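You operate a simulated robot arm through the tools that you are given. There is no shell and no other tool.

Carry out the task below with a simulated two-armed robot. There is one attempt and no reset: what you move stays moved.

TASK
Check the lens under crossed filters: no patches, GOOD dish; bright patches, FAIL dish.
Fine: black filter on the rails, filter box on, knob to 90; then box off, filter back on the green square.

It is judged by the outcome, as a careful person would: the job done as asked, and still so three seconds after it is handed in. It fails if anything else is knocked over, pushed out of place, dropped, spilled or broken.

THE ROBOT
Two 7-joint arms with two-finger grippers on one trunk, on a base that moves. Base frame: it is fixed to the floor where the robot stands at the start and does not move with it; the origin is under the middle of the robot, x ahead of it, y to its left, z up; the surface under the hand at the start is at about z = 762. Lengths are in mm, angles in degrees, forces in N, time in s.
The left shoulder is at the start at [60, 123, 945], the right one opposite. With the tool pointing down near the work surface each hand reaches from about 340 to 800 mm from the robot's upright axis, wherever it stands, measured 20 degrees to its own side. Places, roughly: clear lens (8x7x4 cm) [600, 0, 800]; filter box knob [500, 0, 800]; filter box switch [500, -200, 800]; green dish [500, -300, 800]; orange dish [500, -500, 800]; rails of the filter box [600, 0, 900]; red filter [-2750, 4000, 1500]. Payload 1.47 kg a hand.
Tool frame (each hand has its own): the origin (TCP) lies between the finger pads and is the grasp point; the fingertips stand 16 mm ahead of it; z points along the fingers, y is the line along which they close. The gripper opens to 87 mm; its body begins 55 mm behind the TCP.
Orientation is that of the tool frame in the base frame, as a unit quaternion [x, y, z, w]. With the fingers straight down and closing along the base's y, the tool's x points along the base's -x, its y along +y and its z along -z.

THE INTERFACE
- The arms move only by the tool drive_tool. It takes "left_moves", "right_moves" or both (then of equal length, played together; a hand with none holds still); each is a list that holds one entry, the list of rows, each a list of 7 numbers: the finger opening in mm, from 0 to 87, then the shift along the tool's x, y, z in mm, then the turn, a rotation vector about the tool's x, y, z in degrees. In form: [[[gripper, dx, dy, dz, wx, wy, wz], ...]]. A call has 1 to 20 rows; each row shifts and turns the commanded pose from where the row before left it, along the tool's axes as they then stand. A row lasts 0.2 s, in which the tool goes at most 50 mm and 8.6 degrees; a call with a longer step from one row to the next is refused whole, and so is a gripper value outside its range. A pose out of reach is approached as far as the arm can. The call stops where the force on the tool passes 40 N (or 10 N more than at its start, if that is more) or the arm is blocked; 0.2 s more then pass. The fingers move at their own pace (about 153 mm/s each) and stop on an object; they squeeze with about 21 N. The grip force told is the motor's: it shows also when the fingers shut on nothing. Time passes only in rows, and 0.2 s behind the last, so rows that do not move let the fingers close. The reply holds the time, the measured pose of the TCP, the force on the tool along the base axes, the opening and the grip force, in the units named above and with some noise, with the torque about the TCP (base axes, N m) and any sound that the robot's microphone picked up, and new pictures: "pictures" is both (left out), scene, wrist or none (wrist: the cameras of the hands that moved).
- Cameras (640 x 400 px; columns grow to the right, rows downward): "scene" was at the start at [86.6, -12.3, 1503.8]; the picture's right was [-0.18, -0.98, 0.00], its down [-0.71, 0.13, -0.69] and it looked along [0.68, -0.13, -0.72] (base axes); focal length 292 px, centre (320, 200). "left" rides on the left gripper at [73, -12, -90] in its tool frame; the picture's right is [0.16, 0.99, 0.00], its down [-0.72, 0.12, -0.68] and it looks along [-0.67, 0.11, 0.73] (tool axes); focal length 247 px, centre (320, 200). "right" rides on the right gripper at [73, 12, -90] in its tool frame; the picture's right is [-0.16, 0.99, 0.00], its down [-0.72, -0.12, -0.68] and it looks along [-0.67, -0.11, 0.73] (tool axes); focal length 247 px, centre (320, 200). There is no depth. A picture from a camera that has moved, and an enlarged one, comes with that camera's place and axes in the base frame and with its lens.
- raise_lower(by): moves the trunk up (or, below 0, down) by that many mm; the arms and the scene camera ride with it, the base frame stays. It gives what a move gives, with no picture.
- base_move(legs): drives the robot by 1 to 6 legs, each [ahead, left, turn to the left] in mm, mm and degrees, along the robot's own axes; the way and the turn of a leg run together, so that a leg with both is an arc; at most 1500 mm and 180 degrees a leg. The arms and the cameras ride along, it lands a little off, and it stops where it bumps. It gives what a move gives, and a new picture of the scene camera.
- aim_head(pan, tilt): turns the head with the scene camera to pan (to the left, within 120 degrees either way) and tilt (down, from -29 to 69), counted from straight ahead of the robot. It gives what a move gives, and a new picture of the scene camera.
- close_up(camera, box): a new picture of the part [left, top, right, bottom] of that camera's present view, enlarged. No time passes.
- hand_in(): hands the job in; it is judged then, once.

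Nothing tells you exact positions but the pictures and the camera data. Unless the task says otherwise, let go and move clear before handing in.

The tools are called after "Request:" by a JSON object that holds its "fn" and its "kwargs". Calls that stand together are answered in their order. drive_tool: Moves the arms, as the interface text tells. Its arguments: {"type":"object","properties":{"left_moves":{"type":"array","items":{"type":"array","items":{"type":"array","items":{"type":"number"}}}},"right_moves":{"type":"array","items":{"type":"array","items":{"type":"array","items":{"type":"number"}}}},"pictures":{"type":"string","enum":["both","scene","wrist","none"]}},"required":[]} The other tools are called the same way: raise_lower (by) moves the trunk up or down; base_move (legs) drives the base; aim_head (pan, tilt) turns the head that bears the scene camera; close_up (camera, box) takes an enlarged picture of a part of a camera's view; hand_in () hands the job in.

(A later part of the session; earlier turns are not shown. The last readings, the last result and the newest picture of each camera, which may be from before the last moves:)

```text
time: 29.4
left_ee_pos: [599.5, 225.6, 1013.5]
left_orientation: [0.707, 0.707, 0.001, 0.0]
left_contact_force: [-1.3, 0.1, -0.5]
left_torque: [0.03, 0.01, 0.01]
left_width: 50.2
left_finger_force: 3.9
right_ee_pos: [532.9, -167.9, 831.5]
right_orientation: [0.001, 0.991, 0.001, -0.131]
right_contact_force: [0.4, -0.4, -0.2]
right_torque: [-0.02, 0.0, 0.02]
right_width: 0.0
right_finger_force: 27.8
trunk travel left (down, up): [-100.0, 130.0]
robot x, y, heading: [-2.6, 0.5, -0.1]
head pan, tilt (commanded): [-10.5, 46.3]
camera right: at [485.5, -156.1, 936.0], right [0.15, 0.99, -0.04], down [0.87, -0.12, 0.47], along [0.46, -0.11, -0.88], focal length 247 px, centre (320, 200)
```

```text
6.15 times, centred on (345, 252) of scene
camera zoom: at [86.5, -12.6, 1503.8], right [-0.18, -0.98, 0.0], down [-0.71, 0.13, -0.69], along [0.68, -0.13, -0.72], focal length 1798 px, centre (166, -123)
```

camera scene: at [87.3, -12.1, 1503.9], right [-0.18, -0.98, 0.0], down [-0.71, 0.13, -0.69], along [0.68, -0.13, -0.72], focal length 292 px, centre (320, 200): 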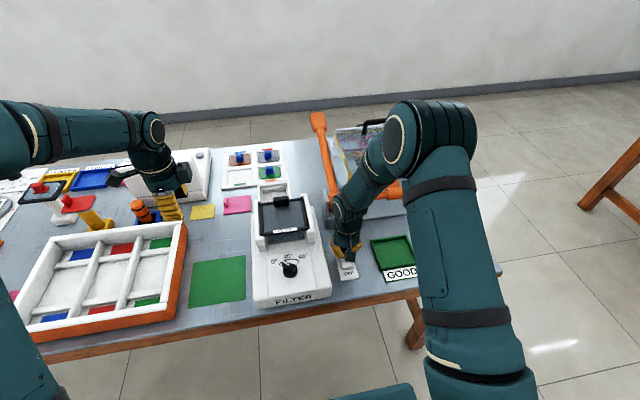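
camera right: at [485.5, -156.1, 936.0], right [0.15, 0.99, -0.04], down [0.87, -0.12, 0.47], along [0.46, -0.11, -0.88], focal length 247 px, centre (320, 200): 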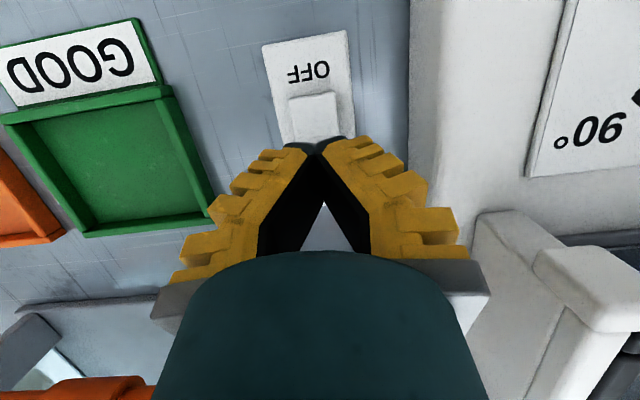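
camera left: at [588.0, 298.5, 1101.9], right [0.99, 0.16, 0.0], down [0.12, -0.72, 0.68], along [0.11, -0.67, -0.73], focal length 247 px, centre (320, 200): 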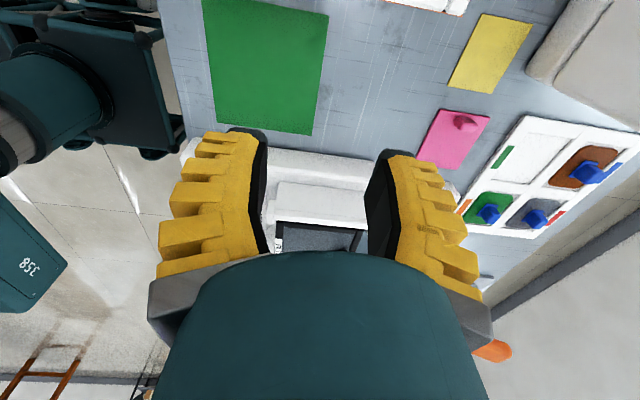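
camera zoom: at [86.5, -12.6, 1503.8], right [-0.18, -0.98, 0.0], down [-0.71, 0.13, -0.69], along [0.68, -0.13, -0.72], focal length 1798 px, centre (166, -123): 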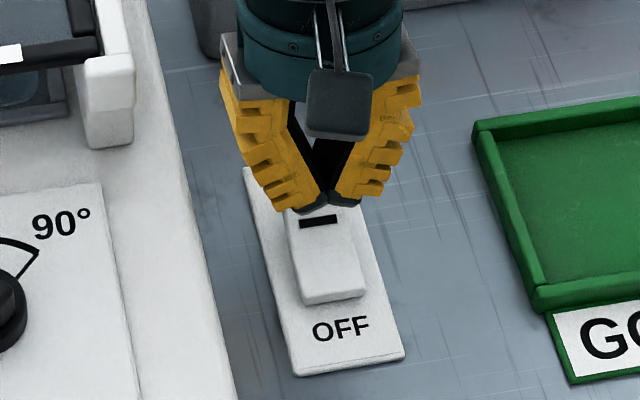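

Request:
{"fn": "drive_tool", "kwargs": {"right_moves": [[[0, -1.6, 0, 5.8, 0, 0, 0], [0, -1.6, 0, 5.8, 0, 0, 0], [0, -1.6, 0, 5.8, 0, 0, 0], [0, -1.6, 0, 5.8, 0, 0, 0], [0, -0.8, 0, 2.9, 0, 0, 0], [0, -0.8, 0, 2.9, 0, 0, 0], [0, -0.8, 0, 2.9, 0, 0, 0], [0, -0.5, 0, 1.9, 0, 0, 0], [0, -0.5, 0, 1.9, 0, 0, 0]]], "pictures": "wrist"}}

Request:
{"fn": "close_up", "kwargs": {"camera": "scene", "box": [245, 180, 375, 290]}}

```text
time: 31.4
left_ee_pos: [599.4, 225.4, 1012.9]
left_orientation: [0.707, 0.707, 0.0, 0.0]
left_contact_force: [0.3, -0.7, -0.1]
left_torque: [0.02, -0.01, -0.03]
left_width: 50.6
left_finger_force: 4.1
right_ee_pos: [535.4, -166.5, 792.5]
right_orientation: [0.0, 0.992, 0.0, -0.13]
right_contact_force: [-0.7, 0.5, -0.1]
right_torque: [-0.03, 0.0, 0.01]
right_width: 0.1
right_finger_force: 28.4
trunk travel left (down, up): [-100.0, 130.0]
robot x, y, heading: [-1.7, 0.6, -0.1]
head pan, tilt (commanded): [-10.5, 46.3]
camera right: at [488.4, -155.5, 897.7], right [0.15, 0.99, -0.04], down [0.88, -0.12, 0.47], along [0.46, -0.11, -0.88], focal length 247 px, centre (320, 200)
```

right: 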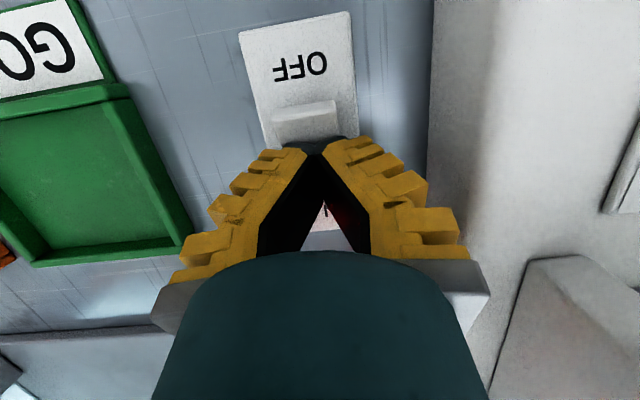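

```text
3.64 times, centred on (310, 235) of scene
camera zoom: at [86.6, -12.3, 1503.8], right [-0.18, -0.98, 0.0], down [-0.71, 0.13, -0.69], along [0.68, -0.13, -0.72], focal length 1062 px, centre (356, 73)
```

zoom: 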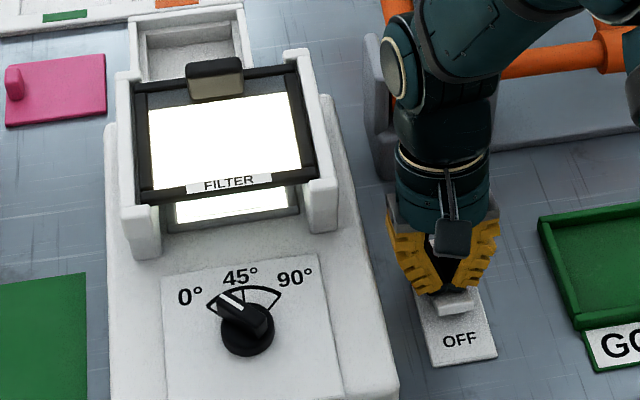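

The light box is on – the filter plate glows bright. I'll lift off and move the right hand towards the knob, which reads about 0°.

Request:
{"fn": "drive_tool", "kwargs": {"right_moves": [[[0, 2.6, 0, -9.7, 0, 0, 0], [0, 5.2, 0, -19.3, 0, 0, 0], [0, 7.8, 0, -29, 0, 0, 0], [0, 7.8, 0, -29, 0, 0, 0], [0, 0, 0, 0, 0, -7.5, 0], [0, 0, 0, 0, 0, -7.5, 0], [0, 10, 20, -10, 0, 0, 0], [0, 10, 20, -10, 0, 0, 0], [0, 10, 20, 0, 0, 0, 0], [0, 10, 20, 0, 0, 0, 0]]], "pictures": "both"}}

Request:
{"fn": "close_up", "kwargs": {"camera": "right", "box": [280, 0, 480, 140]}}

Request:
{"fn": "close_up", "kwargs": {"camera": "scene", "box": [245, 180, 375, 290]}}

```text
time: 33.6
left_ee_pos: [598.9, 227.5, 1013.8]
left_orientation: [0.707, 0.707, 0.001, 0.0]
left_contact_force: [0.0, 0.6, -1.0]
left_torque: [-0.03, 0.0, 0.0]
left_width: 50.4
left_finger_force: 3.6
right_ee_pos: [495.3, -86.0, 902.3]
right_orientation: [0.001, 1.0, 0.001, 0.0]
right_contact_force: [0.5, 0.7, 0.3]
right_torque: [0.04, 0.0, -0.01]
right_width: 0.0
right_finger_force: 28.2
trunk travel left (down, up): [-100.0, 130.0]
robot x, y, heading: [3.1, 2.0, -0.2]
head pan, tilt (commanded): [-10.5, 46.3]
camera scene: at [86.4, -11.9, 1503.8], right [-0.18, -0.98, 0.0], down [-0.71, 0.13, -0.69], along [0.68, -0.13, -0.72], focal length 292 px, centre (320, 200)
camera right: at [422.0, -74.4, 991.3], right [0.16, 0.99, 0.0], down [0.72, -0.12, 0.68], along [0.67, -0.11, -0.73], focal length 247 px, centre (320, 200)
```

scene: 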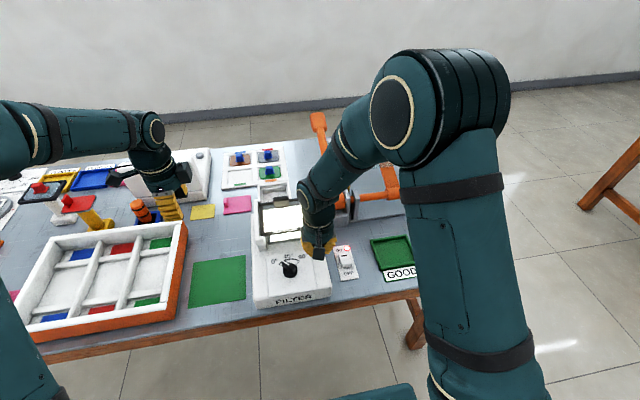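
right: 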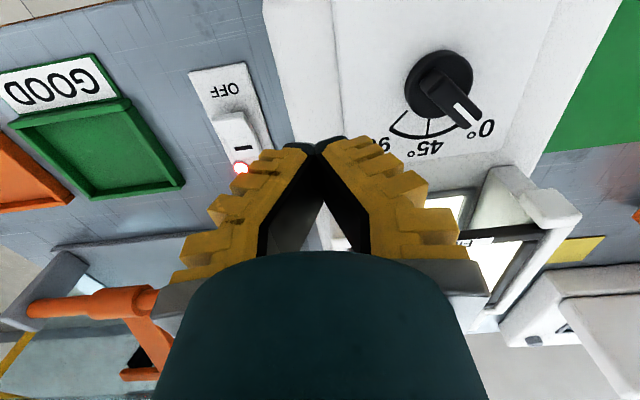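

```text
2.86 times, centred on (380, 70) of right
camera zoom: at [422.0, -74.4, 991.3], right [0.16, 0.99, 0.0], down [0.72, -0.12, 0.68], along [0.67, -0.11, -0.73], focal length 706 px, centre (149, 571)
```

zoom: 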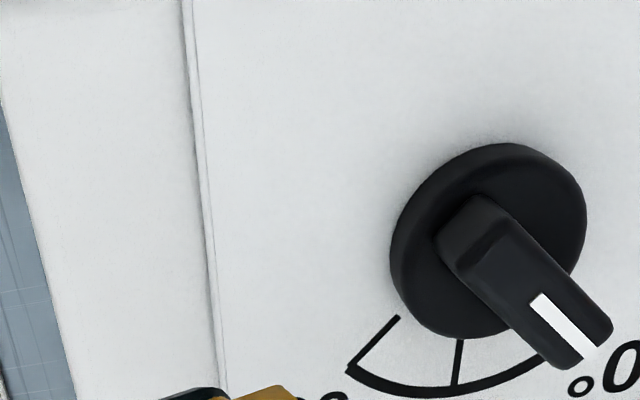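

```text
3.64 times, centred on (310, 235) of scene
camera zoom: at [86.4, -11.9, 1503.8], right [-0.18, -0.98, 0.0], down [-0.71, 0.13, -0.69], along [0.68, -0.13, -0.72], focal length 1062 px, centre (356, 73)
```

zoom: 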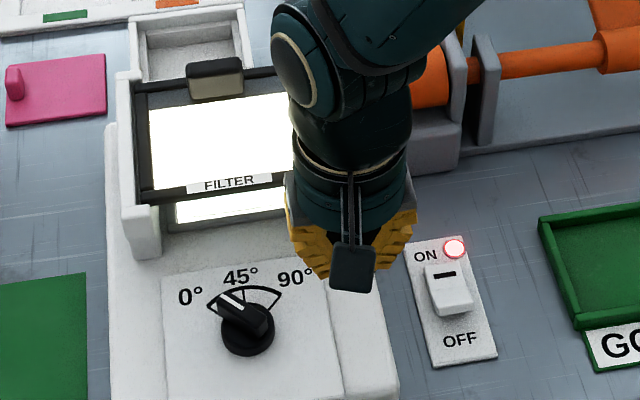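

The lamp is lit. The knob's bar is about 12 mm wide, its axis near (487, -9), top at z ≈ 848, pointing 45° ahead-left (0°). I'll move above it and turn the hand 45° so the fingers straddle the bar.

Request:
{"fn": "drive_tool", "kwargs": {"right_moves": [[[45, 2, 19, -4, 0, 0, 0], [45, 2, 19, 0, 0, 0, 0], [45, 2, 19, 0, 0, 0, 0], [45, 2, 20, 0, 0, 0, 0], [45, 0, 0, 0, 0, 0, -7.5], [45, 0, 0, 0, 0, 0, -7.5], [45, 0, 0, 0, 0, 0, -7.5], [45, 0, 0, 0, 0, 0, -7.5], [45, 0, 0, 0, 0, 0, -7.5], [45, 0, 0, 0, 0, 0, -7.5], [45, 0, 0, 0, 0, 0, 0]]], "pictures": "both"}}

Request:
{"fn": "close_up", "kwargs": {"camera": "right", "box": [200, 40, 440, 240]}}

Request:
{"fn": "close_up", "kwargs": {"camera": "scene", "box": [245, 200, 345, 310]}}

```text
time: 36.0
left_ee_pos: [599.8, 226.4, 1012.1]
left_orientation: [0.707, 0.707, 0.0, 0.001]
left_contact_force: [-0.7, 1.0, -1.1]
left_torque: [0.01, -0.02, 0.05]
left_width: 50.5
left_finger_force: 4.0
right_ee_pos: [488.5, -9.4, 907.1]
right_orientation: [-0.383, 0.924, 0.0, 0.001]
right_contact_force: [-0.2, -0.2, 0.1]
right_torque: [0.01, 0.01, 0.01]
right_width: 50.7
right_finger_force: 3.9
trunk travel left (down, up): [-100.0, 130.0]
robot x, y, heading: [-0.9, -0.9, 0.1]
head pan, tilt (commanded): [-10.5, 46.3]
camera scene: at [86.6, -12.3, 1503.8], right [-0.18, -0.98, 0.0], down [-0.71, 0.13, -0.69], along [0.68, -0.13, -0.72], focal length 292 px, centre (320, 200)
camera right: at [427.8, -53.3, 995.9], right [-0.59, 0.81, 0.0], down [0.59, 0.43, 0.68], along [0.55, 0.4, -0.73], focal length 247 px, centre (320, 200)
```

scene: 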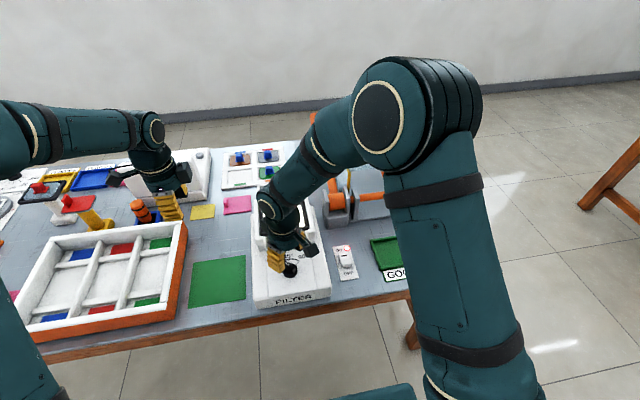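
right: 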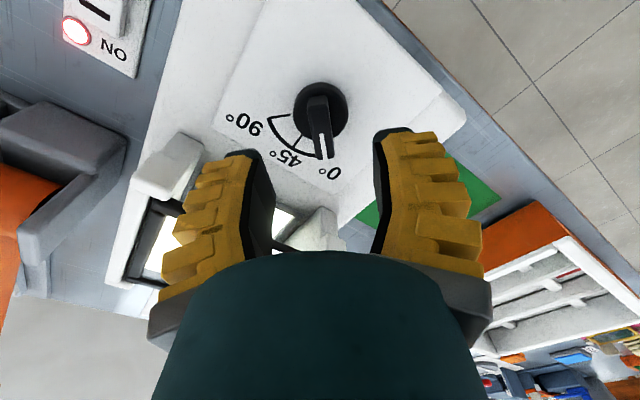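

```text
2.00 times, centred on (320, 140) of right
camera zoom: at [427.8, -53.3, 995.9], right [-0.59, 0.81, 0.0], down [0.59, 0.43, 0.68], along [0.55, 0.4, -0.73], focal length 494 px, centre (320, 320)
```

zoom: 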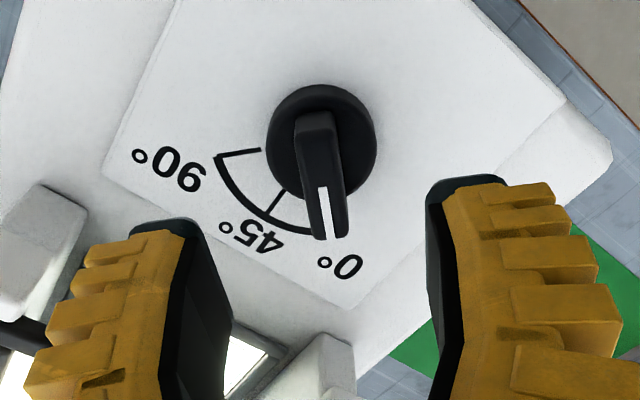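

```text
3.64 times, centred on (295, 255) of scene
camera zoom: at [86.6, -12.3, 1503.8], right [-0.18, -0.98, 0.0], down [-0.71, 0.13, -0.69], along [0.68, -0.13, -0.72], focal length 1062 px, centre (411, 0)
```

zoom: 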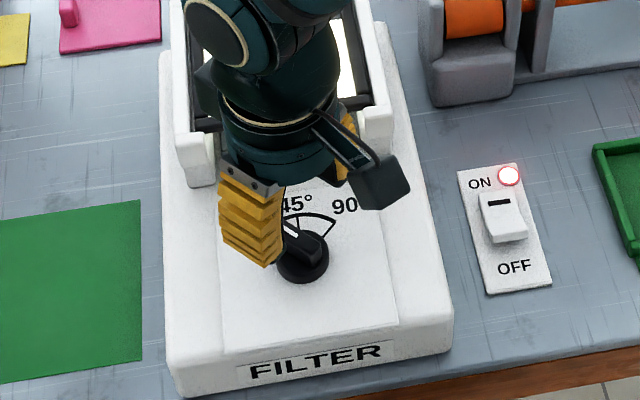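

The bar is aligned with the fingers (45°). I'll lower most of the way and check clearances.

Request:
{"fn": "drive_tool", "kwargs": {"right_moves": [[[45, 0, 0, 15, 0, 0, 0], [45, 0, 0, 15, 0, 0, 0], [45, 0, 0, 10, 0, 0, 0], [45, 0, 0, 0, 0, 0, 0]]], "pictures": "wrist"}}

Request:
{"fn": "close_up", "kwargs": {"camera": "right", "box": [240, 100, 400, 220]}}

Request:
{"fn": "close_up", "kwargs": {"camera": "scene", "box": [260, 230, 330, 290]}}

```text
time: 37.0
left_ee_pos: [599.0, 226.1, 1014.0]
left_orientation: [0.707, 0.707, 0.0, 0.0]
left_contact_force: [-0.1, 0.6, -0.3]
left_torque: [0.01, 0.03, 0.0]
left_width: 50.4
left_finger_force: 4.2
right_ee_pos: [488.4, -9.6, 864.9]
right_orientation: [-0.382, 0.924, 0.0, 0.0]
right_contact_force: [-0.1, 0.1, 0.2]
right_torque: [0.03, 0.0, -0.04]
right_width: 50.4
right_finger_force: 3.8
trunk travel left (down, up): [-100.0, 130.0]
robot x, y, heading: [-0.1, -3.3, -0.2]
head pan, tilt (commanded): [-10.5, 46.3]
camera right: at [427.9, -54.1, 954.6], right [-0.59, 0.81, 0.0], down [0.59, 0.43, 0.68], along [0.55, 0.4, -0.73], focal length 247 px, centre (320, 200)
```

right: 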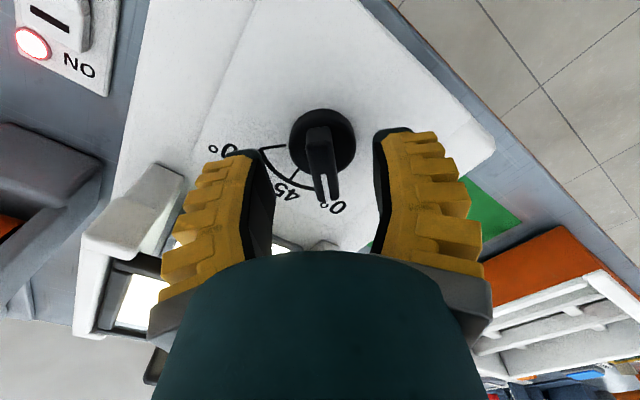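

```text
3.33 times, centred on (320, 160) of right
camera zoom: at [427.9, -54.1, 954.6], right [-0.59, 0.81, 0.0], down [0.59, 0.43, 0.68], along [0.55, 0.4, -0.73], focal length 823 px, centre (320, 333)
```

zoom: 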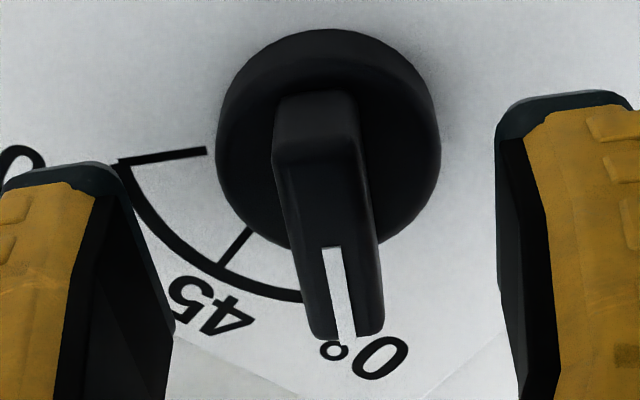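

```text
6.67 times, centred on (295, 260) of scene
camera zoom: at [86.5, -12.4, 1503.8], right [-0.18, -0.98, 0.0], down [-0.71, 0.13, -0.69], along [0.68, -0.13, -0.72], focal length 1948 px, centre (487, -200)
```

zoom: 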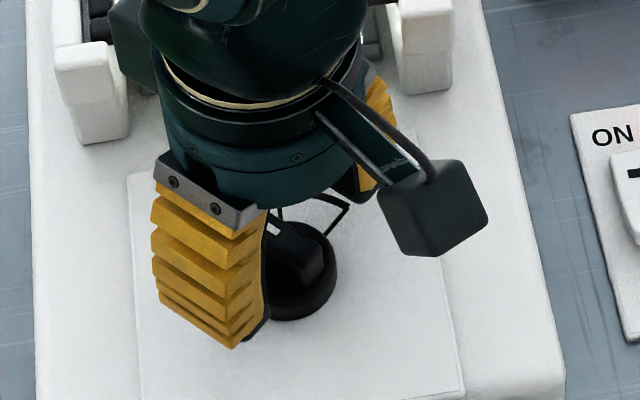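

Alignment is within about 1 mm. Lowering 14 mm and closing on the bar.

Request:
{"fn": "drive_tool", "kwargs": {"right_moves": [[[45, 0, 0, 8, 0, 0, 0], [45, 0, 0, 6, 0, 0, 0], [45, 0, 0, 0, 0, 0, 0], [30, 0, 0, 0, 0, 0, 0], [0, 0, 0, 0, 0, 0, 0], [0, 0, 0, 0, 0, 0, 0], [0, 0, 0, 0, 0, 0, 0]]], "pictures": "wrist"}}

Request:
{"fn": "close_up", "kwargs": {"camera": "right", "box": [240, 100, 400, 220]}}

Request:
{"fn": "close_up", "kwargs": {"camera": "scene", "box": [260, 230, 330, 290]}}

```text
time: 38.6
left_ee_pos: [599.7, 226.0, 1014.4]
left_orientation: [0.707, 0.707, 0.0, 0.0]
left_contact_force: [0.3, -0.3, -0.5]
left_torque: [-0.04, -0.03, 0.0]
left_width: 50.6
left_finger_force: 4.1
right_ee_pos: [488.0, -8.1, 852.1]
right_orientation: [-0.382, 0.924, 0.001, 0.001]
right_contact_force: [-2.8, 4.0, 12.4]
right_torque: [-0.12, 0.17, -0.02]
right_width: 8.5
right_finger_force: 29.7
trunk travel left (down, up): [-100.0, 130.0]
robot x, y, heading: [2.3, -1.5, -0.1]
head pan, tilt (commanded): [-10.5, 46.3]
camera right: at [427.1, -53.0, 942.5], right [-0.59, 0.81, 0.0], down [0.59, 0.43, 0.68], along [0.55, 0.4, -0.73], focal length 247 px, centre (320, 200)
```

right: 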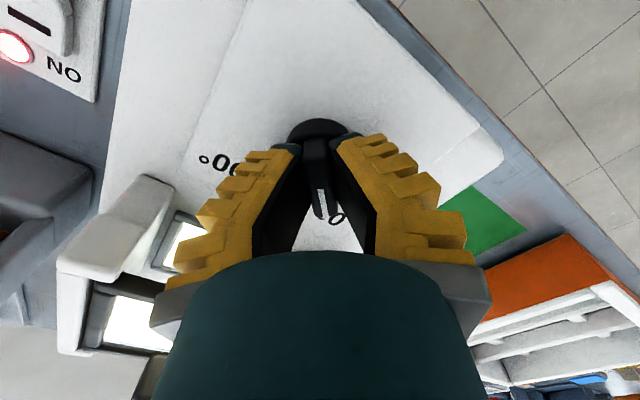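

```text
3.33 times, centred on (320, 160) of right
camera zoom: at [427.1, -53.0, 942.5], right [-0.59, 0.81, 0.0], down [0.59, 0.43, 0.68], along [0.55, 0.4, -0.73], focal length 823 px, centre (320, 333)
```

zoom: 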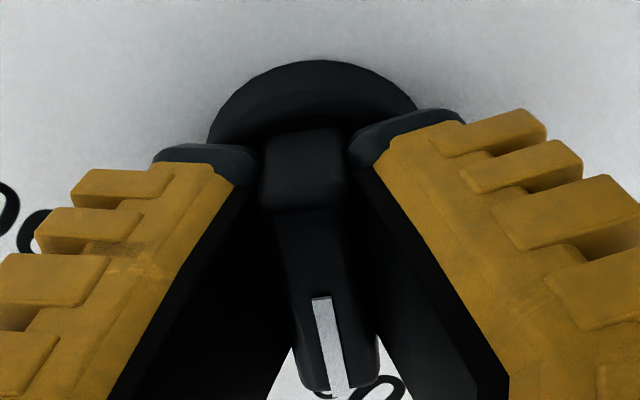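

```text
6.67 times, centred on (295, 260) of scene
camera zoom: at [85.5, -12.0, 1504.0], right [-0.18, -0.98, 0.0], down [-0.71, 0.13, -0.69], along [0.68, -0.13, -0.72], focal length 1948 px, centre (487, -200)
```

zoom: 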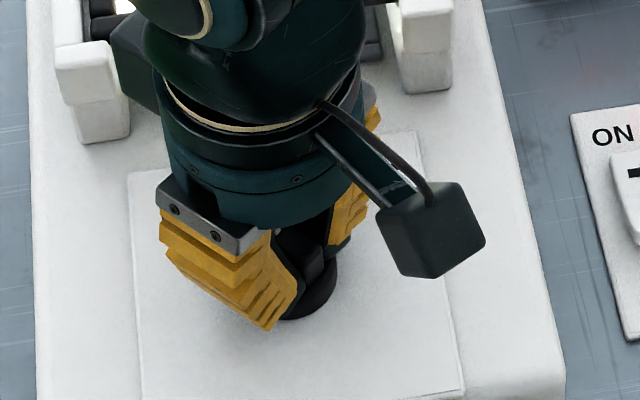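

The bar is gripped (8.5 mm). I'll ease up slightly and turn the knob clockwise a first 22° to check that it follows.

Request:
{"fn": "drive_tool", "kwargs": {"right_moves": [[[0, 0, 0, -1.5, 0, 0, 0], [0, 0, 0, 0, 0, 0, 7.5], [0, 0, 0, 0, 0, 0, 7.5], [0, 0, 0, 0, 0, 0, 7.5], [0, 0, 0, 0, 0, 0, 0]]], "pictures": "wrist"}}

Request:
{"fn": "close_up", "kwargs": {"camera": "right", "box": [240, 100, 400, 220]}}

Request:
{"fn": "close_up", "kwargs": {"camera": "scene", "box": [245, 180, 345, 290]}}

```text
time: 39.8
left_ee_pos: [599.3, 225.9, 1013.9]
left_orientation: [0.707, 0.707, 0.0, 0.0]
left_contact_force: [0.3, 0.0, -0.7]
left_torque: [0.02, -0.02, 0.02]
left_width: 50.3
left_finger_force: 3.8
right_ee_pos: [486.7, -10.1, 853.1]
right_orientation: [-0.193, 0.981, 0.0, 0.001]
right_contact_force: [3.8, -0.1, 8.2]
right_torque: [-0.04, 0.05, -0.02]
right_width: 6.0
right_finger_force: 30.0
trunk travel left (down, up): [-100.0, 130.0]
robot x, y, heading: [-0.8, 1.1, -0.3]
head pan, tilt (commanded): [-10.5, 46.3]
camera right: at [415.4, -26.9, 943.3], right [-0.23, 0.97, 0.0], down [0.71, 0.17, 0.68], along [0.66, 0.16, -0.73], focal length 247 px, centre (320, 200)
```

right: 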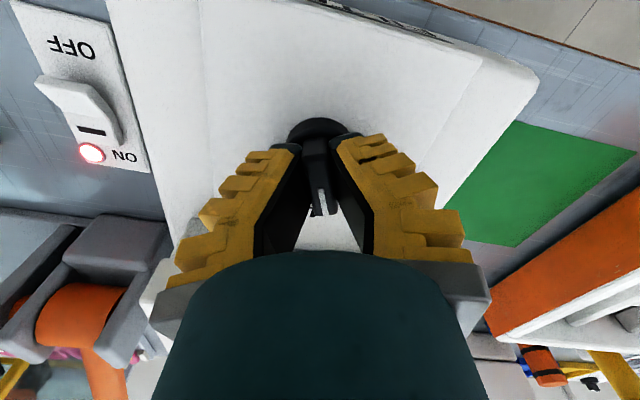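

```text
3.33 times, centred on (320, 160) of right
camera zoom: at [415.4, -26.9, 943.3], right [-0.23, 0.97, 0.0], down [0.71, 0.17, 0.68], along [0.66, 0.16, -0.73], focal length 823 px, centre (320, 333)
```

zoom: 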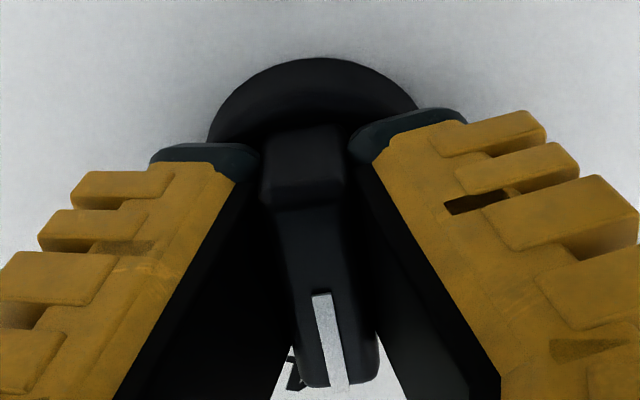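

```text
3.64 times, centred on (295, 235) of scene
camera zoom: at [86.5, -12.4, 1503.8], right [-0.18, -0.98, 0.0], down [-0.71, 0.13, -0.69], along [0.68, -0.13, -0.72], focal length 1062 px, centre (411, 73)
```

zoom: 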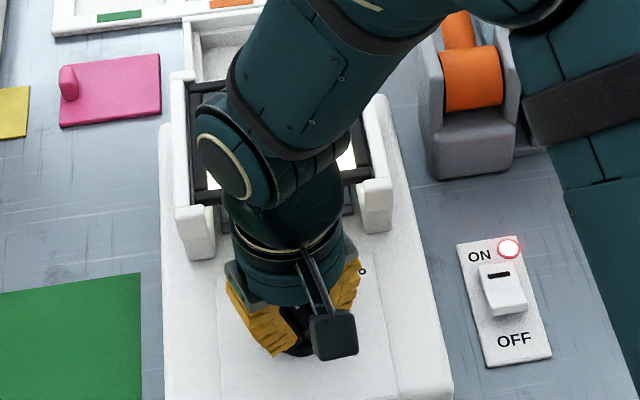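

The knob follows the hand exactly. Continuing the turn to a total of 90°.

Request:
{"fn": "drive_tool", "kwargs": {"right_moves": [[[0, 0, 0, 0, 0, 0, 7.5], [0, 0, 0, 0, 0, 0, 7.5], [0, 0, 0, 0, 0, 0, 7.5], [0, 0, 0, 0, 0, 0, 7.5], [0, 0, 0, 0, 0, 0, 7.5], [0, 0, 0, 0, 0, 0, 7.5], [0, 0, 0, 0, 0, 0, 7.5], [0, 0, 0, 0, 0, 0, 7.5], [0, 0, 0, 0, 0, 0, 7.5], [0, 0, 0, 0, 0, 0, 0]]], "pictures": "wrist"}}

Request:
{"fn": "close_up", "kwargs": {"camera": "right", "box": [220, 80, 420, 230]}}

Request:
{"fn": "close_up", "kwargs": {"camera": "scene", "box": [245, 180, 345, 290]}}

```text
time: 42.0
left_ee_pos: [599.5, 224.7, 1014.6]
left_orientation: [0.706, 0.708, 0.001, -0.001]
left_contact_force: [0.0, -0.4, -0.1]
left_torque: [0.0, 0.02, -0.01]
left_width: 50.4
left_finger_force: 3.6
right_ee_pos: [487.5, -11.4, 854.3]
right_orientation: [0.385, 0.923, 0.0, -0.001]
right_contact_force: [5.9, -13.5, 11.3]
right_torque: [-0.11, -0.05, 0.03]
right_width: 8.1
right_finger_force: 29.3
trunk travel left (down, up): [-100.0, 130.0]
robot x, y, heading: [-1.4, 2.7, 0.2]
head pan, tilt (commanded): [-10.5, 46.3]
camera right: at [444.0, 48.7, 942.8], right [0.81, 0.58, 0.0], down [0.43, -0.6, 0.68], along [0.4, -0.55, -0.73], focal length 247 px, centre (320, 200)
```

right: 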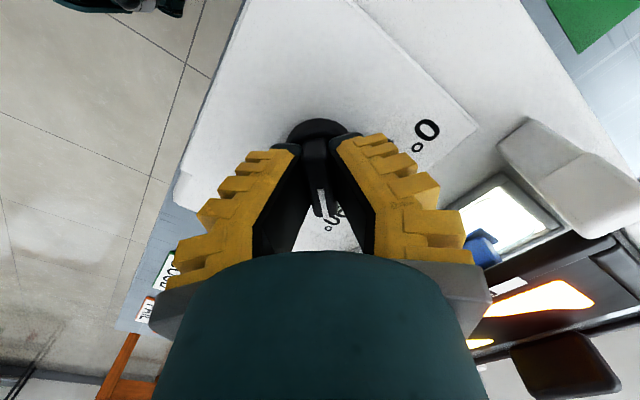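

```text
2.67 times, centred on (320, 155) of right
camera zoom: at [444.0, 48.7, 942.8], right [0.81, 0.58, 0.0], down [0.43, -0.6, 0.68], along [0.4, -0.55, -0.73], focal length 659 px, centre (320, 320)
```

zoom: 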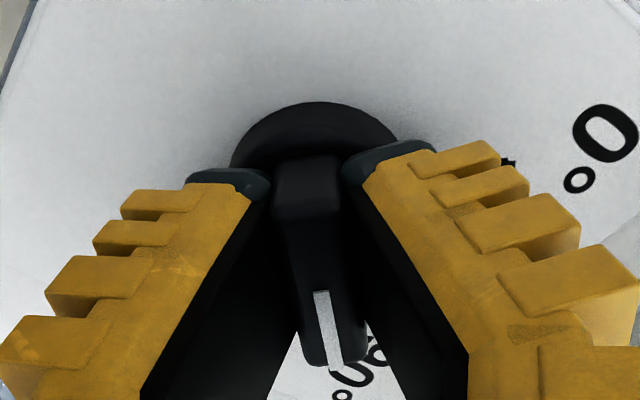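

```text
3.64 times, centred on (295, 235) of scene
camera zoom: at [86.4, -13.8, 1503.8], right [-0.18, -0.98, 0.0], down [-0.71, 0.13, -0.69], along [0.68, -0.13, -0.72], focal length 1062 px, centre (411, 73)
```

zoom: 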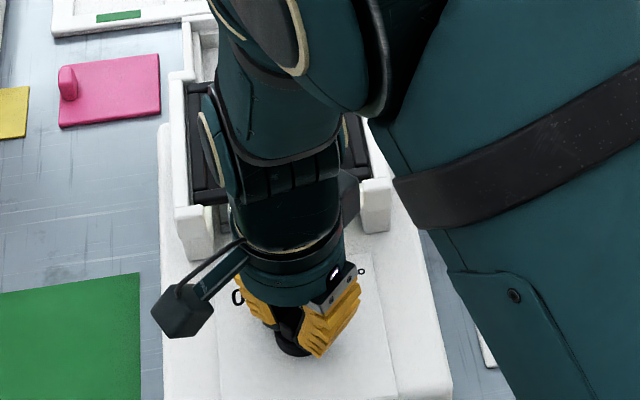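

The pointer is now at the 90° mark, and something bright shows through the filter at a slant. I'll release the knob and rise.

Request:
{"fn": "drive_tool", "kwargs": {"right_moves": [[[12, 0, 0, 0, 0, 0, 0], [20, 0, 0, 0, 0, 0, 0], [40, 0, 0, 0, 0, 0, 0], [40, 0, 0, 0, 0, 0, 0], [40, 0, 0, -10, 0, 0, 0], [40, 0, 0, -15, 0, 0, 0], [40, 0, 0, -25, 0, 0, 0], [40, 0, 0, -25, 0, 0, 0]]], "pictures": "wrist"}}

Request:
{"fn": "close_up", "kwargs": {"camera": "right", "box": [220, 20, 420, 170]}}

Request:
{"fn": "close_up", "kwargs": {"camera": "right", "box": [440, 150, 640, 330]}}

```text
time: 43.8
left_ee_pos: [599.8, 225.9, 1014.1]
left_orientation: [0.707, 0.707, 0.001, 0.001]
left_contact_force: [0.2, 0.1, 0.2]
left_torque: [0.0, -0.01, 0.0]
left_width: 50.5
left_finger_force: 4.4
right_ee_pos: [485.1, -8.8, 930.7]
right_orientation: [0.383, 0.924, 0.0, 0.0]
right_contact_force: [-0.2, -0.3, 0.3]
right_torque: [-0.01, 0.04, -0.04]
right_width: 45.7
right_finger_force: 3.7
trunk travel left (down, up): [-100.0, 130.0]
robot x, y, heading: [-1.0, 2.1, -0.2]
head pan, tilt (commanded): [-10.5, 46.3]
camera right: at [441.9, 50.0, 1019.9], right [0.81, 0.59, 0.0], down [0.43, -0.59, 0.68], along [0.4, -0.55, -0.73], focal length 247 px, centre (320, 200)
```

right: 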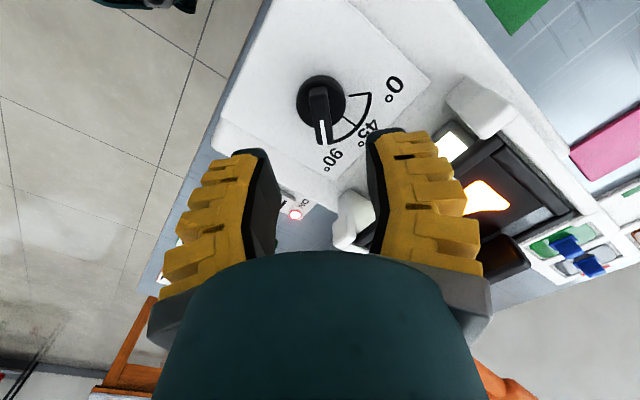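

```text
2.67 times, centred on (320, 95) of right
camera zoom: at [441.9, 50.0, 1019.9], right [0.81, 0.59, 0.0], down [0.43, -0.59, 0.68], along [0.4, -0.55, -0.73], focal length 659 px, centre (320, 480)
```

zoom: 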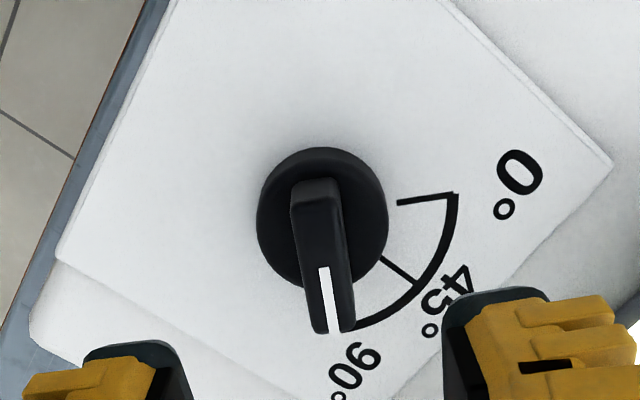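

```text
2.22 times, centred on (540, 240) of right
camera zoom: at [441.9, 50.0, 1019.9], right [0.81, 0.59, 0.0], down [0.43, -0.59, 0.68], along [0.4, -0.55, -0.73], focal length 549 px, centre (-169, 111)
```

zoom: 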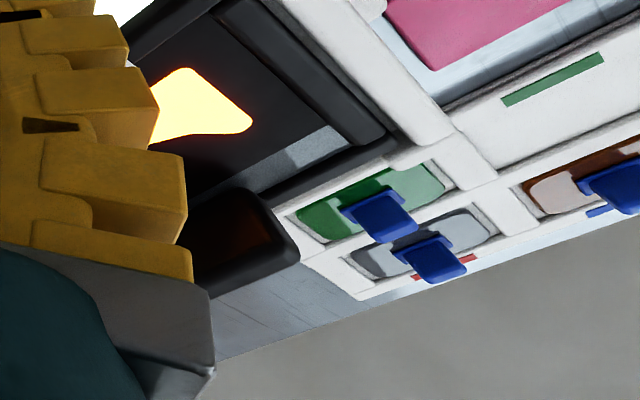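

The knob reads 90° (pointer measured at about -46°). Through the filter I see a bright orange-yellow shape; I'll clear the right hand away and inspect properly from above.

Request:
{"fn": "drive_tool", "kwargs": {"right_moves": [[[40, 0, 0, -30, 0, 0, -7.5], [40, 0, 0, -30, 0, 0, -7.5], [40, 0, 0, 0, 0, 0, -7.5], [40, 0, 0, 0, 0, 0, -7.5], [40, 0, 0, 0, 0, 0, -7.5], [40, 0, 0, 0, 0, 0, -7.5], [40, 5, -40, 0, 0, 0, 0], [40, 5, -40, 0, 0, 0, 0], [40, 5, -40, 0, 0, 0, 0], [40, 5, -40, 0, 0, 0, 0], [40, 5, -40, 0, 0, 0, 0], [40, 5, -40, 0, 0, 0, 0], [40, 5, -40, 0, 0, 0, 0]]], "pictures": "scene"}}

Request:
{"fn": "close_up", "kwargs": {"camera": "scene", "box": [245, 180, 325, 250]}}

Request:
{"fn": "close_up", "kwargs": {"camera": "scene", "box": [245, 235, 365, 315]}}

```text
time: 46.6
left_ee_pos: [598.5, 227.0, 1014.2]
left_orientation: [0.707, 0.707, 0.0, 0.0]
left_contact_force: [0.4, -0.5, 0.6]
left_torque: [0.01, 0.0, -0.03]
left_width: 50.7
left_finger_force: 3.7
right_ee_pos: [450.5, -291.5, 991.9]
right_orientation: [0.0, 1.0, 0.0, 0.0]
right_contact_force: [-0.4, 0.1, 0.0]
right_torque: [0.01, 0.04, 0.01]
right_width: 45.9
right_finger_force: 4.0
trunk travel left (down, up): [-100.0, 130.0]
robot x, y, heading: [3.2, 1.0, -0.2]
head pan, tilt (commanded): [-10.5, 46.3]
camera scene: at [86.4, -13.2, 1503.8], right [-0.18, -0.98, 0.0], down [-0.71, 0.13, -0.69], along [0.68, -0.13, -0.72], focal length 292 px, centre (320, 200)
```

scene: 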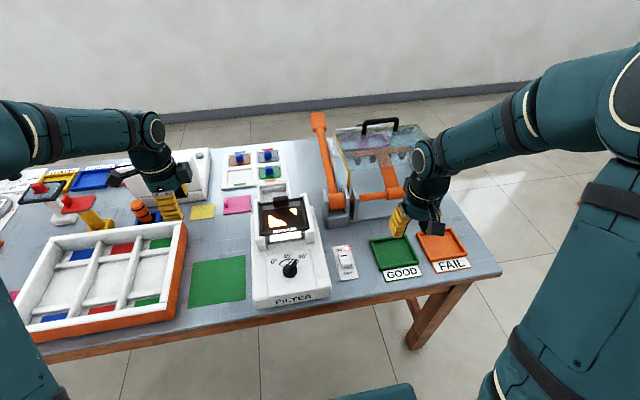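

```text
5.71 times, centred on (285, 215) of scene
camera zoom: at [86.4, -13.2, 1503.8], right [-0.18, -0.98, 0.0], down [-0.71, 0.13, -0.69], along [0.68, -0.13, -0.72], focal length 1669 px, centre (520, 114)
```

zoom: 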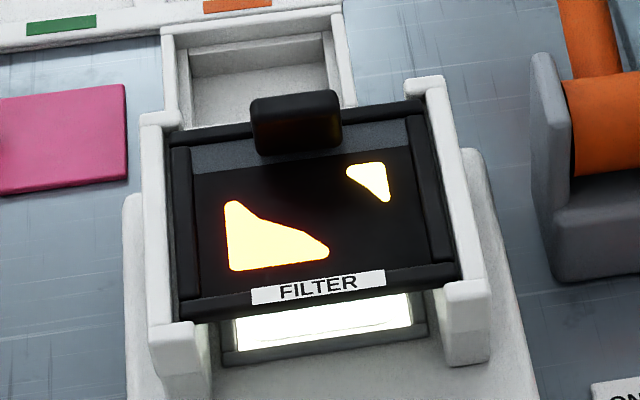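

```text
5.00 times, centred on (305, 275) of scene
camera zoom: at [86.4, -13.2, 1503.8], right [-0.18, -0.98, 0.0], down [-0.71, 0.13, -0.69], along [0.68, -0.13, -0.72], focal length 1461 px, centre (395, -175)
```

zoom: 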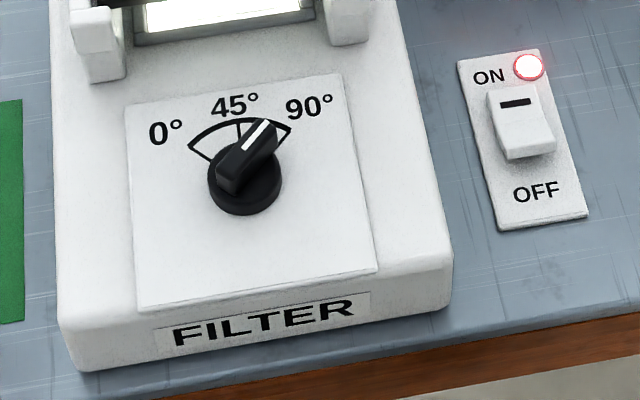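

Two bright patches show clearly in an otherwise dark field, so the lens belongs in the FAIL dish. I'll double-check the knob's reading and the patches from the left wrist camera too.

Request:
{"fn": "close_up", "kwargs": {"camera": "scene", "box": [270, 245, 315, 275]}}

Request:
{"fn": "close_up", "kwargs": {"camera": "right", "box": [460, 0, 640, 180]}}

Request:
{"fn": "drive_tool", "kwargs": {"left_moves": [[[50, -20, 5, -20, 0, 0, 0], [50, -20, 5, -20, 0, 0, 0], [50, -20, 5, -20, 0, 0, 0], [50, -20, 0, 0, 0, 0, 0]]], "pictures": "wrist"}}

Request:
{"fn": "close_up", "kwargs": {"camera": "left", "box": [180, 0, 460, 170]}}

```text
13.33 times, centred on (292, 260) of scene
camera zoom: at [86.4, -13.2, 1503.8], right [-0.18, -0.98, 0.0], down [-0.71, 0.13, -0.69], along [0.68, -0.13, -0.72], focal length 3895 px, centre (687, -600)
```

zoom: 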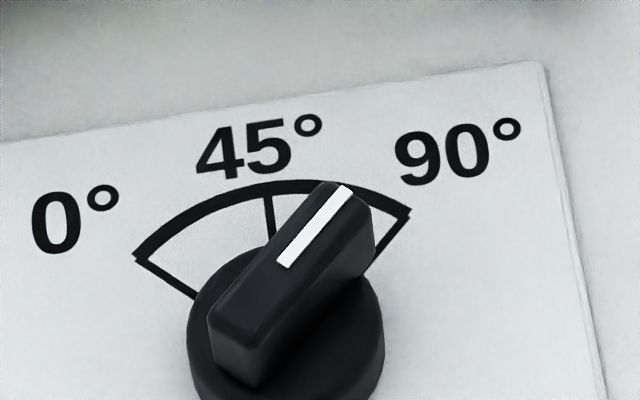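

```text
2.22 times, centred on (550, 90) of right
camera zoom: at [377.2, -279.6, 1081.3], right [0.16, 0.99, 0.0], down [0.72, -0.12, 0.68], along [0.67, -0.11, -0.73], focal length 549 px, centre (-191, 444)
```

zoom: 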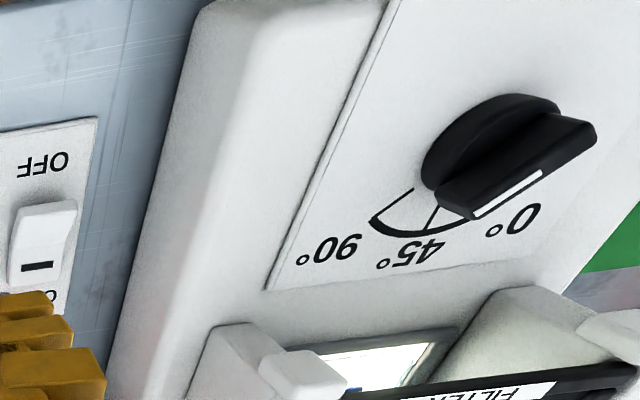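

```text
time: 47.6
left_ee_pos: [614.7, 145.1, 1072.8]
left_orientation: [0.707, 0.707, 0.001, -0.001]
left_contact_force: [0.3, 0.4, 0.1]
left_torque: [-0.02, 0.02, 0.0]
left_width: 55.3
left_finger_force: 4.1
right_ee_pos: [452.1, -290.1, 990.2]
right_orientation: [0.001, 1.0, -0.001, 0.001]
right_contact_force: [-0.1, 0.0, -0.3]
right_torque: [0.02, -0.03, 0.03]
right_width: 46.1
right_finger_force: 4.1
trunk travel left (down, up): [-100.0, 130.0]
robot x, y, heading: [-2.7, -3.7, -0.3]
head pan, tilt (commanded): [-10.5, 46.3]
camera left: at [603.2, 217.1, 1161.4], right [0.99, 0.16, 0.0], down [0.12, -0.72, 0.68], along [0.11, -0.67, -0.73], focal length 247 px, centre (320, 200)
```

left: 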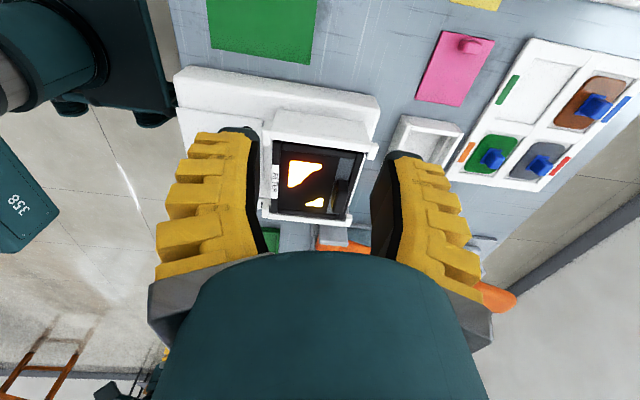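

```text
2.29 times, centred on (320, 85) of left
camera zoom: at [603.2, 217.1, 1161.4], right [0.99, 0.16, 0.0], down [0.12, -0.72, 0.68], along [0.11, -0.67, -0.73], focal length 564 px, centre (320, 463)
```

zoom: 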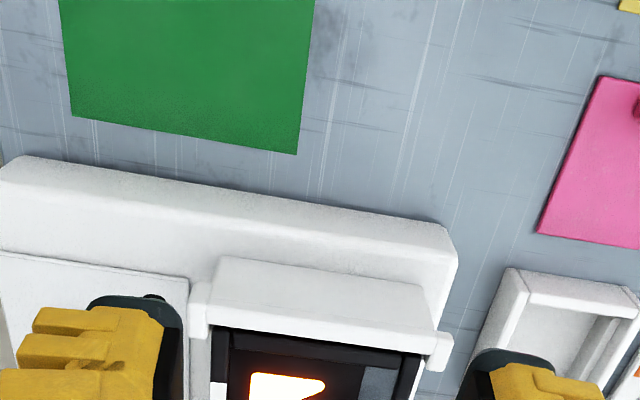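

The patches are confirmed from a second camera and the knob is at 90°. Next I switch the box off by pressing the OFF end, with the hand tilted the other way.

Request:
{"fn": "drive_tool", "kwargs": {"right_moves": [[[0, 0, 0, 0, 0, -7.5, 0], [0, 0, 0, 0, 0, -7.5, 0], [0, -2.2, 15.4, 15, 0, 0, 0], [0, -2.2, 15.4, 15, 0, 0, 0], [0, -2.2, 15.4, 20, 0, 0, 0], [0, -2.2, 15.4, 20, 0, 0, 0], [0, -2.2, 15.4, 20, 0, 0, 0], [0, -2.2, 15.4, 25, 0, 0, 0], [0, -2.2, 15.4, 25, 0, 0, 0], [0, -2, 15.2, 25, 0, 0, 0], [0, 0, 0, 0, 0, 0, 0]]], "pictures": "wrist"}}

Request:
{"fn": "close_up", "kwargs": {"camera": "scene", "box": [315, 220, 375, 285]}}

Request:
{"fn": "close_up", "kwargs": {"camera": "right", "box": [230, 60, 410, 220]}}

```text
time: 50.0
left_ee_pos: [615.0, 146.6, 1072.8]
left_orientation: [0.707, 0.707, 0.0, 0.0]
left_contact_force: [0.0, -0.6, 0.9]
left_torque: [0.01, -0.08, 0.01]
left_width: 55.4
left_finger_force: 4.6
right_ee_pos: [511.1, -167.7, 836.7]
right_orientation: [0.001, 0.992, 0.0, 0.13]
right_contact_force: [-0.7, 0.6, 0.1]
right_torque: [0.0, -0.02, 0.0]
right_width: 0.0
right_finger_force: 20.7
trunk travel left (down, up): [-100.0, 130.0]
robot x, y, heading: [-2.4, -0.8, -0.1]
head pan, tilt (commanded): [-10.5, 46.3]
camera right: at [416.6, -156.8, 903.7], right [0.15, 0.99, 0.04], down [0.52, -0.12, 0.84], along [0.84, -0.11, -0.53], focal length 247 px, centre (320, 200)
```

right: 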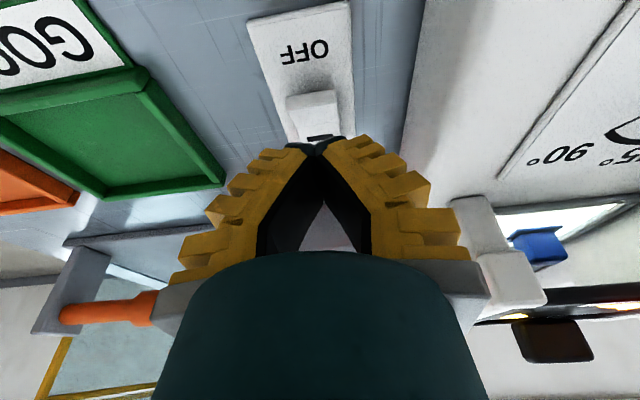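

```text
6.15 times, centred on (345, 252) of scene
camera zoom: at [86.2, -12.6, 1503.9], right [-0.18, -0.98, 0.0], down [-0.71, 0.13, -0.69], along [0.68, -0.13, -0.72], focal length 1798 px, centre (166, -123)
```

zoom: 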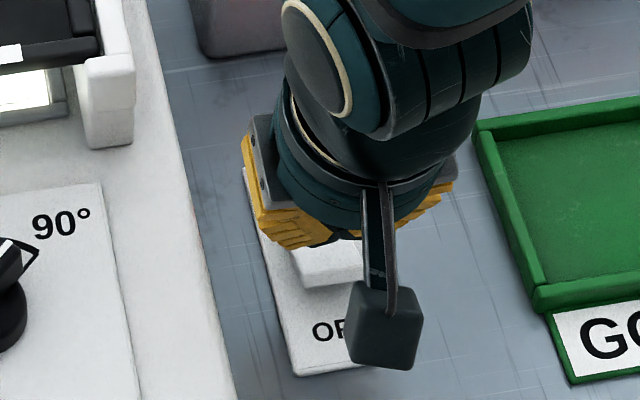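

```text
2.50 times, centred on (320, 140) of right
camera zoom: at [416.6, -156.8, 903.7], right [0.15, 0.99, 0.04], down [0.52, -0.12, 0.84], along [0.84, -0.11, -0.53], focal length 617 px, centre (320, 350)
```

zoom: 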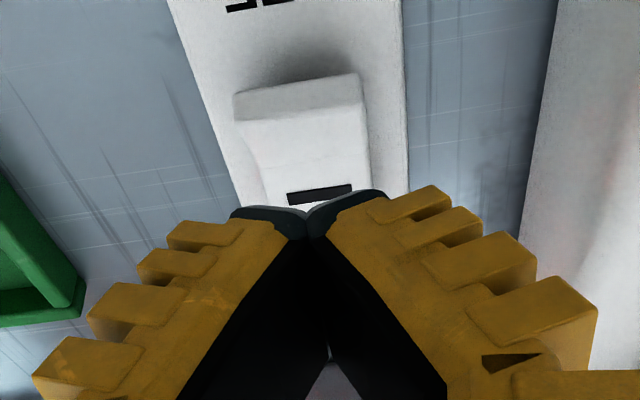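

I'll shift 4 mm inward and press the OFF end down in small steps.

Request:
{"fn": "drive_tool", "kwargs": {"right_moves": [[[0, -3.9, -2, 1, 0, 0, 0], [0, 1.6, 0, 5.8, 0, 0, 0], [0, 1.6, 0, 5.8, 0, 0, 0], [0, 1.6, 0, 5.8, 0, 0, 0], [0, 1.6, 0, 5.8, 0, 0, 0], [0, 1.0, 0, 3.9, 0, 0, 0], [0, 1.0, 0, 3.9, 0, 0, 0], [0, 0.8, 0, 2.9, 0, 0, 0], [0, 0.8, 0, 2.9, 0, 0, 0], [0, 0.5, 0, 1.9, 0, 0, 0], [0, 0.5, 0, 1.9, 0, 0, 0], [0, 0.5, 0, 1.9, 0, 0, 0]]], "pictures": "none"}}

Request:
{"fn": "close_up", "kwargs": {"camera": "scene", "box": [245, 180, 375, 290]}}

Request:
{"fn": "close_up", "kwargs": {"camera": "right", "box": [230, 60, 410, 220]}}

```text
time: 52.6
left_ee_pos: [613.4, 145.3, 1073.5]
left_orientation: [0.708, 0.707, 0.001, 0.0]
left_contact_force: [1.0, 0.5, -0.4]
left_torque: [0.01, 0.03, 0.01]
left_width: 55.2
left_finger_force: 4.3
right_ee_pos: [515.2, -167.5, 792.1]
right_orientation: [0.0, 0.991, 0.0, 0.132]
right_contact_force: [-0.8, -3.0, 15.9]
right_torque: [-0.08, 0.11, 0.15]
right_width: 6.0
right_finger_force: 28.7
trunk travel left (down, up): [-100.0, 130.0]
robot x, y, heading: [-2.9, -1.1, 0.0]
head pan, tilt (commanded): [-10.5, 46.3]
```

```text
3.64 times, centred on (310, 235) of scene
camera zoom: at [85.4, -12.3, 1504.1], right [-0.18, -0.98, 0.0], down [-0.71, 0.13, -0.69], along [0.68, -0.13, -0.72], focal length 1062 px, centre (356, 73)
```

zoom: 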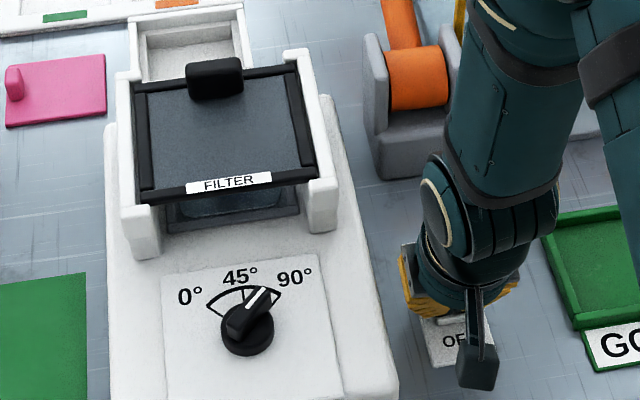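

```text
2.50 times, centred on (320, 140) of right
camera zoom: at [421.4, -157.1, 859.0], right [0.15, 0.99, 0.04], down [0.52, -0.12, 0.85], along [0.84, -0.11, -0.53], focal length 617 px, centre (320, 350)
```

zoom: 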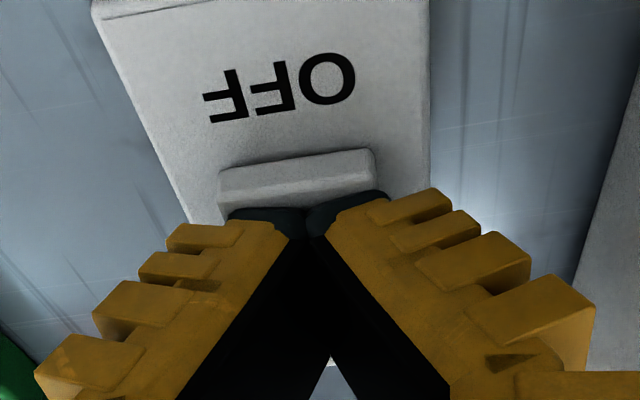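

The light is off. I'll lift the right hand clear and check the lamp.

Request:
{"fn": "drive_tool", "kwargs": {"right_moves": [[[0, -2.6, 0, -9.7, 0, 0, 0], [0, -5.2, 0, -19.3, 0, 0, 0], [0, -7.8, 0, -29, 0, 0, 0], [0, -7.8, 0, -29, 0, 0, 0], [0, -7.8, 0, -29, 0, 7.5, 0], [0, 0, 0, -20, 0, 7.5, 0], [0, 8, -30, -10, 0, 0, 0], [0, 8, -30, 0, 0, 0, 0], [0, 8, -30, 0, 0, 0, 0], [0, 8, -30, 0, 0, 0, 0]]], "pictures": "scene"}}

Request:
{"fn": "close_up", "kwargs": {"camera": "scene", "box": [245, 180, 375, 290]}}

```text
time: 54.8
left_ee_pos: [614.1, 145.8, 1071.7]
left_orientation: [0.707, 0.707, 0.0, 0.0]
left_contact_force: [-0.1, -0.4, -0.2]
left_torque: [0.0, 0.0, -0.01]
left_width: 55.2
left_finger_force: 4.6
right_ee_pos: [480.6, -286.2, 942.7]
right_orientation: [0.0, 1.0, 0.0, 0.0]
right_contact_force: [1.0, 0.3, -0.1]
right_torque: [0.02, -0.01, 0.01]
right_width: 0.0
right_finger_force: 28.7
trunk travel left (down, up): [-100.0, 130.0]
robot x, y, heading: [5.7, -2.1, -0.1]
head pan, tilt (commanded): [-10.5, 46.3]
camera scene: at [86.5, -12.9, 1503.8], right [-0.18, -0.98, 0.0], down [-0.71, 0.13, -0.69], along [0.68, -0.13, -0.72], focal length 292 px, centre (320, 200)
```

scene: 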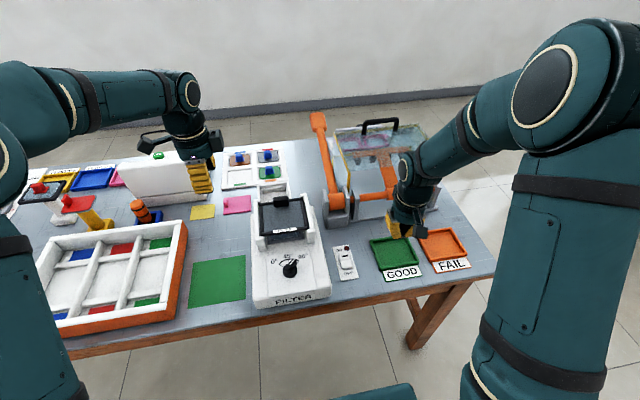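

```text
3.64 times, centred on (310, 235) of scene
camera zoom: at [86.5, -12.9, 1503.8], right [-0.18, -0.98, 0.0], down [-0.71, 0.13, -0.69], along [0.68, -0.13, -0.72], focal length 1062 px, centre (356, 73)
```

zoom: 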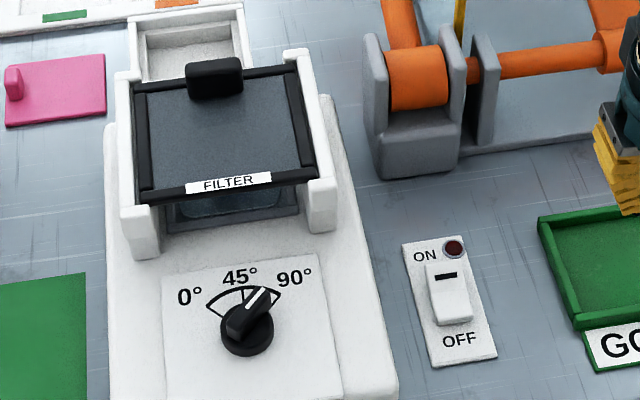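

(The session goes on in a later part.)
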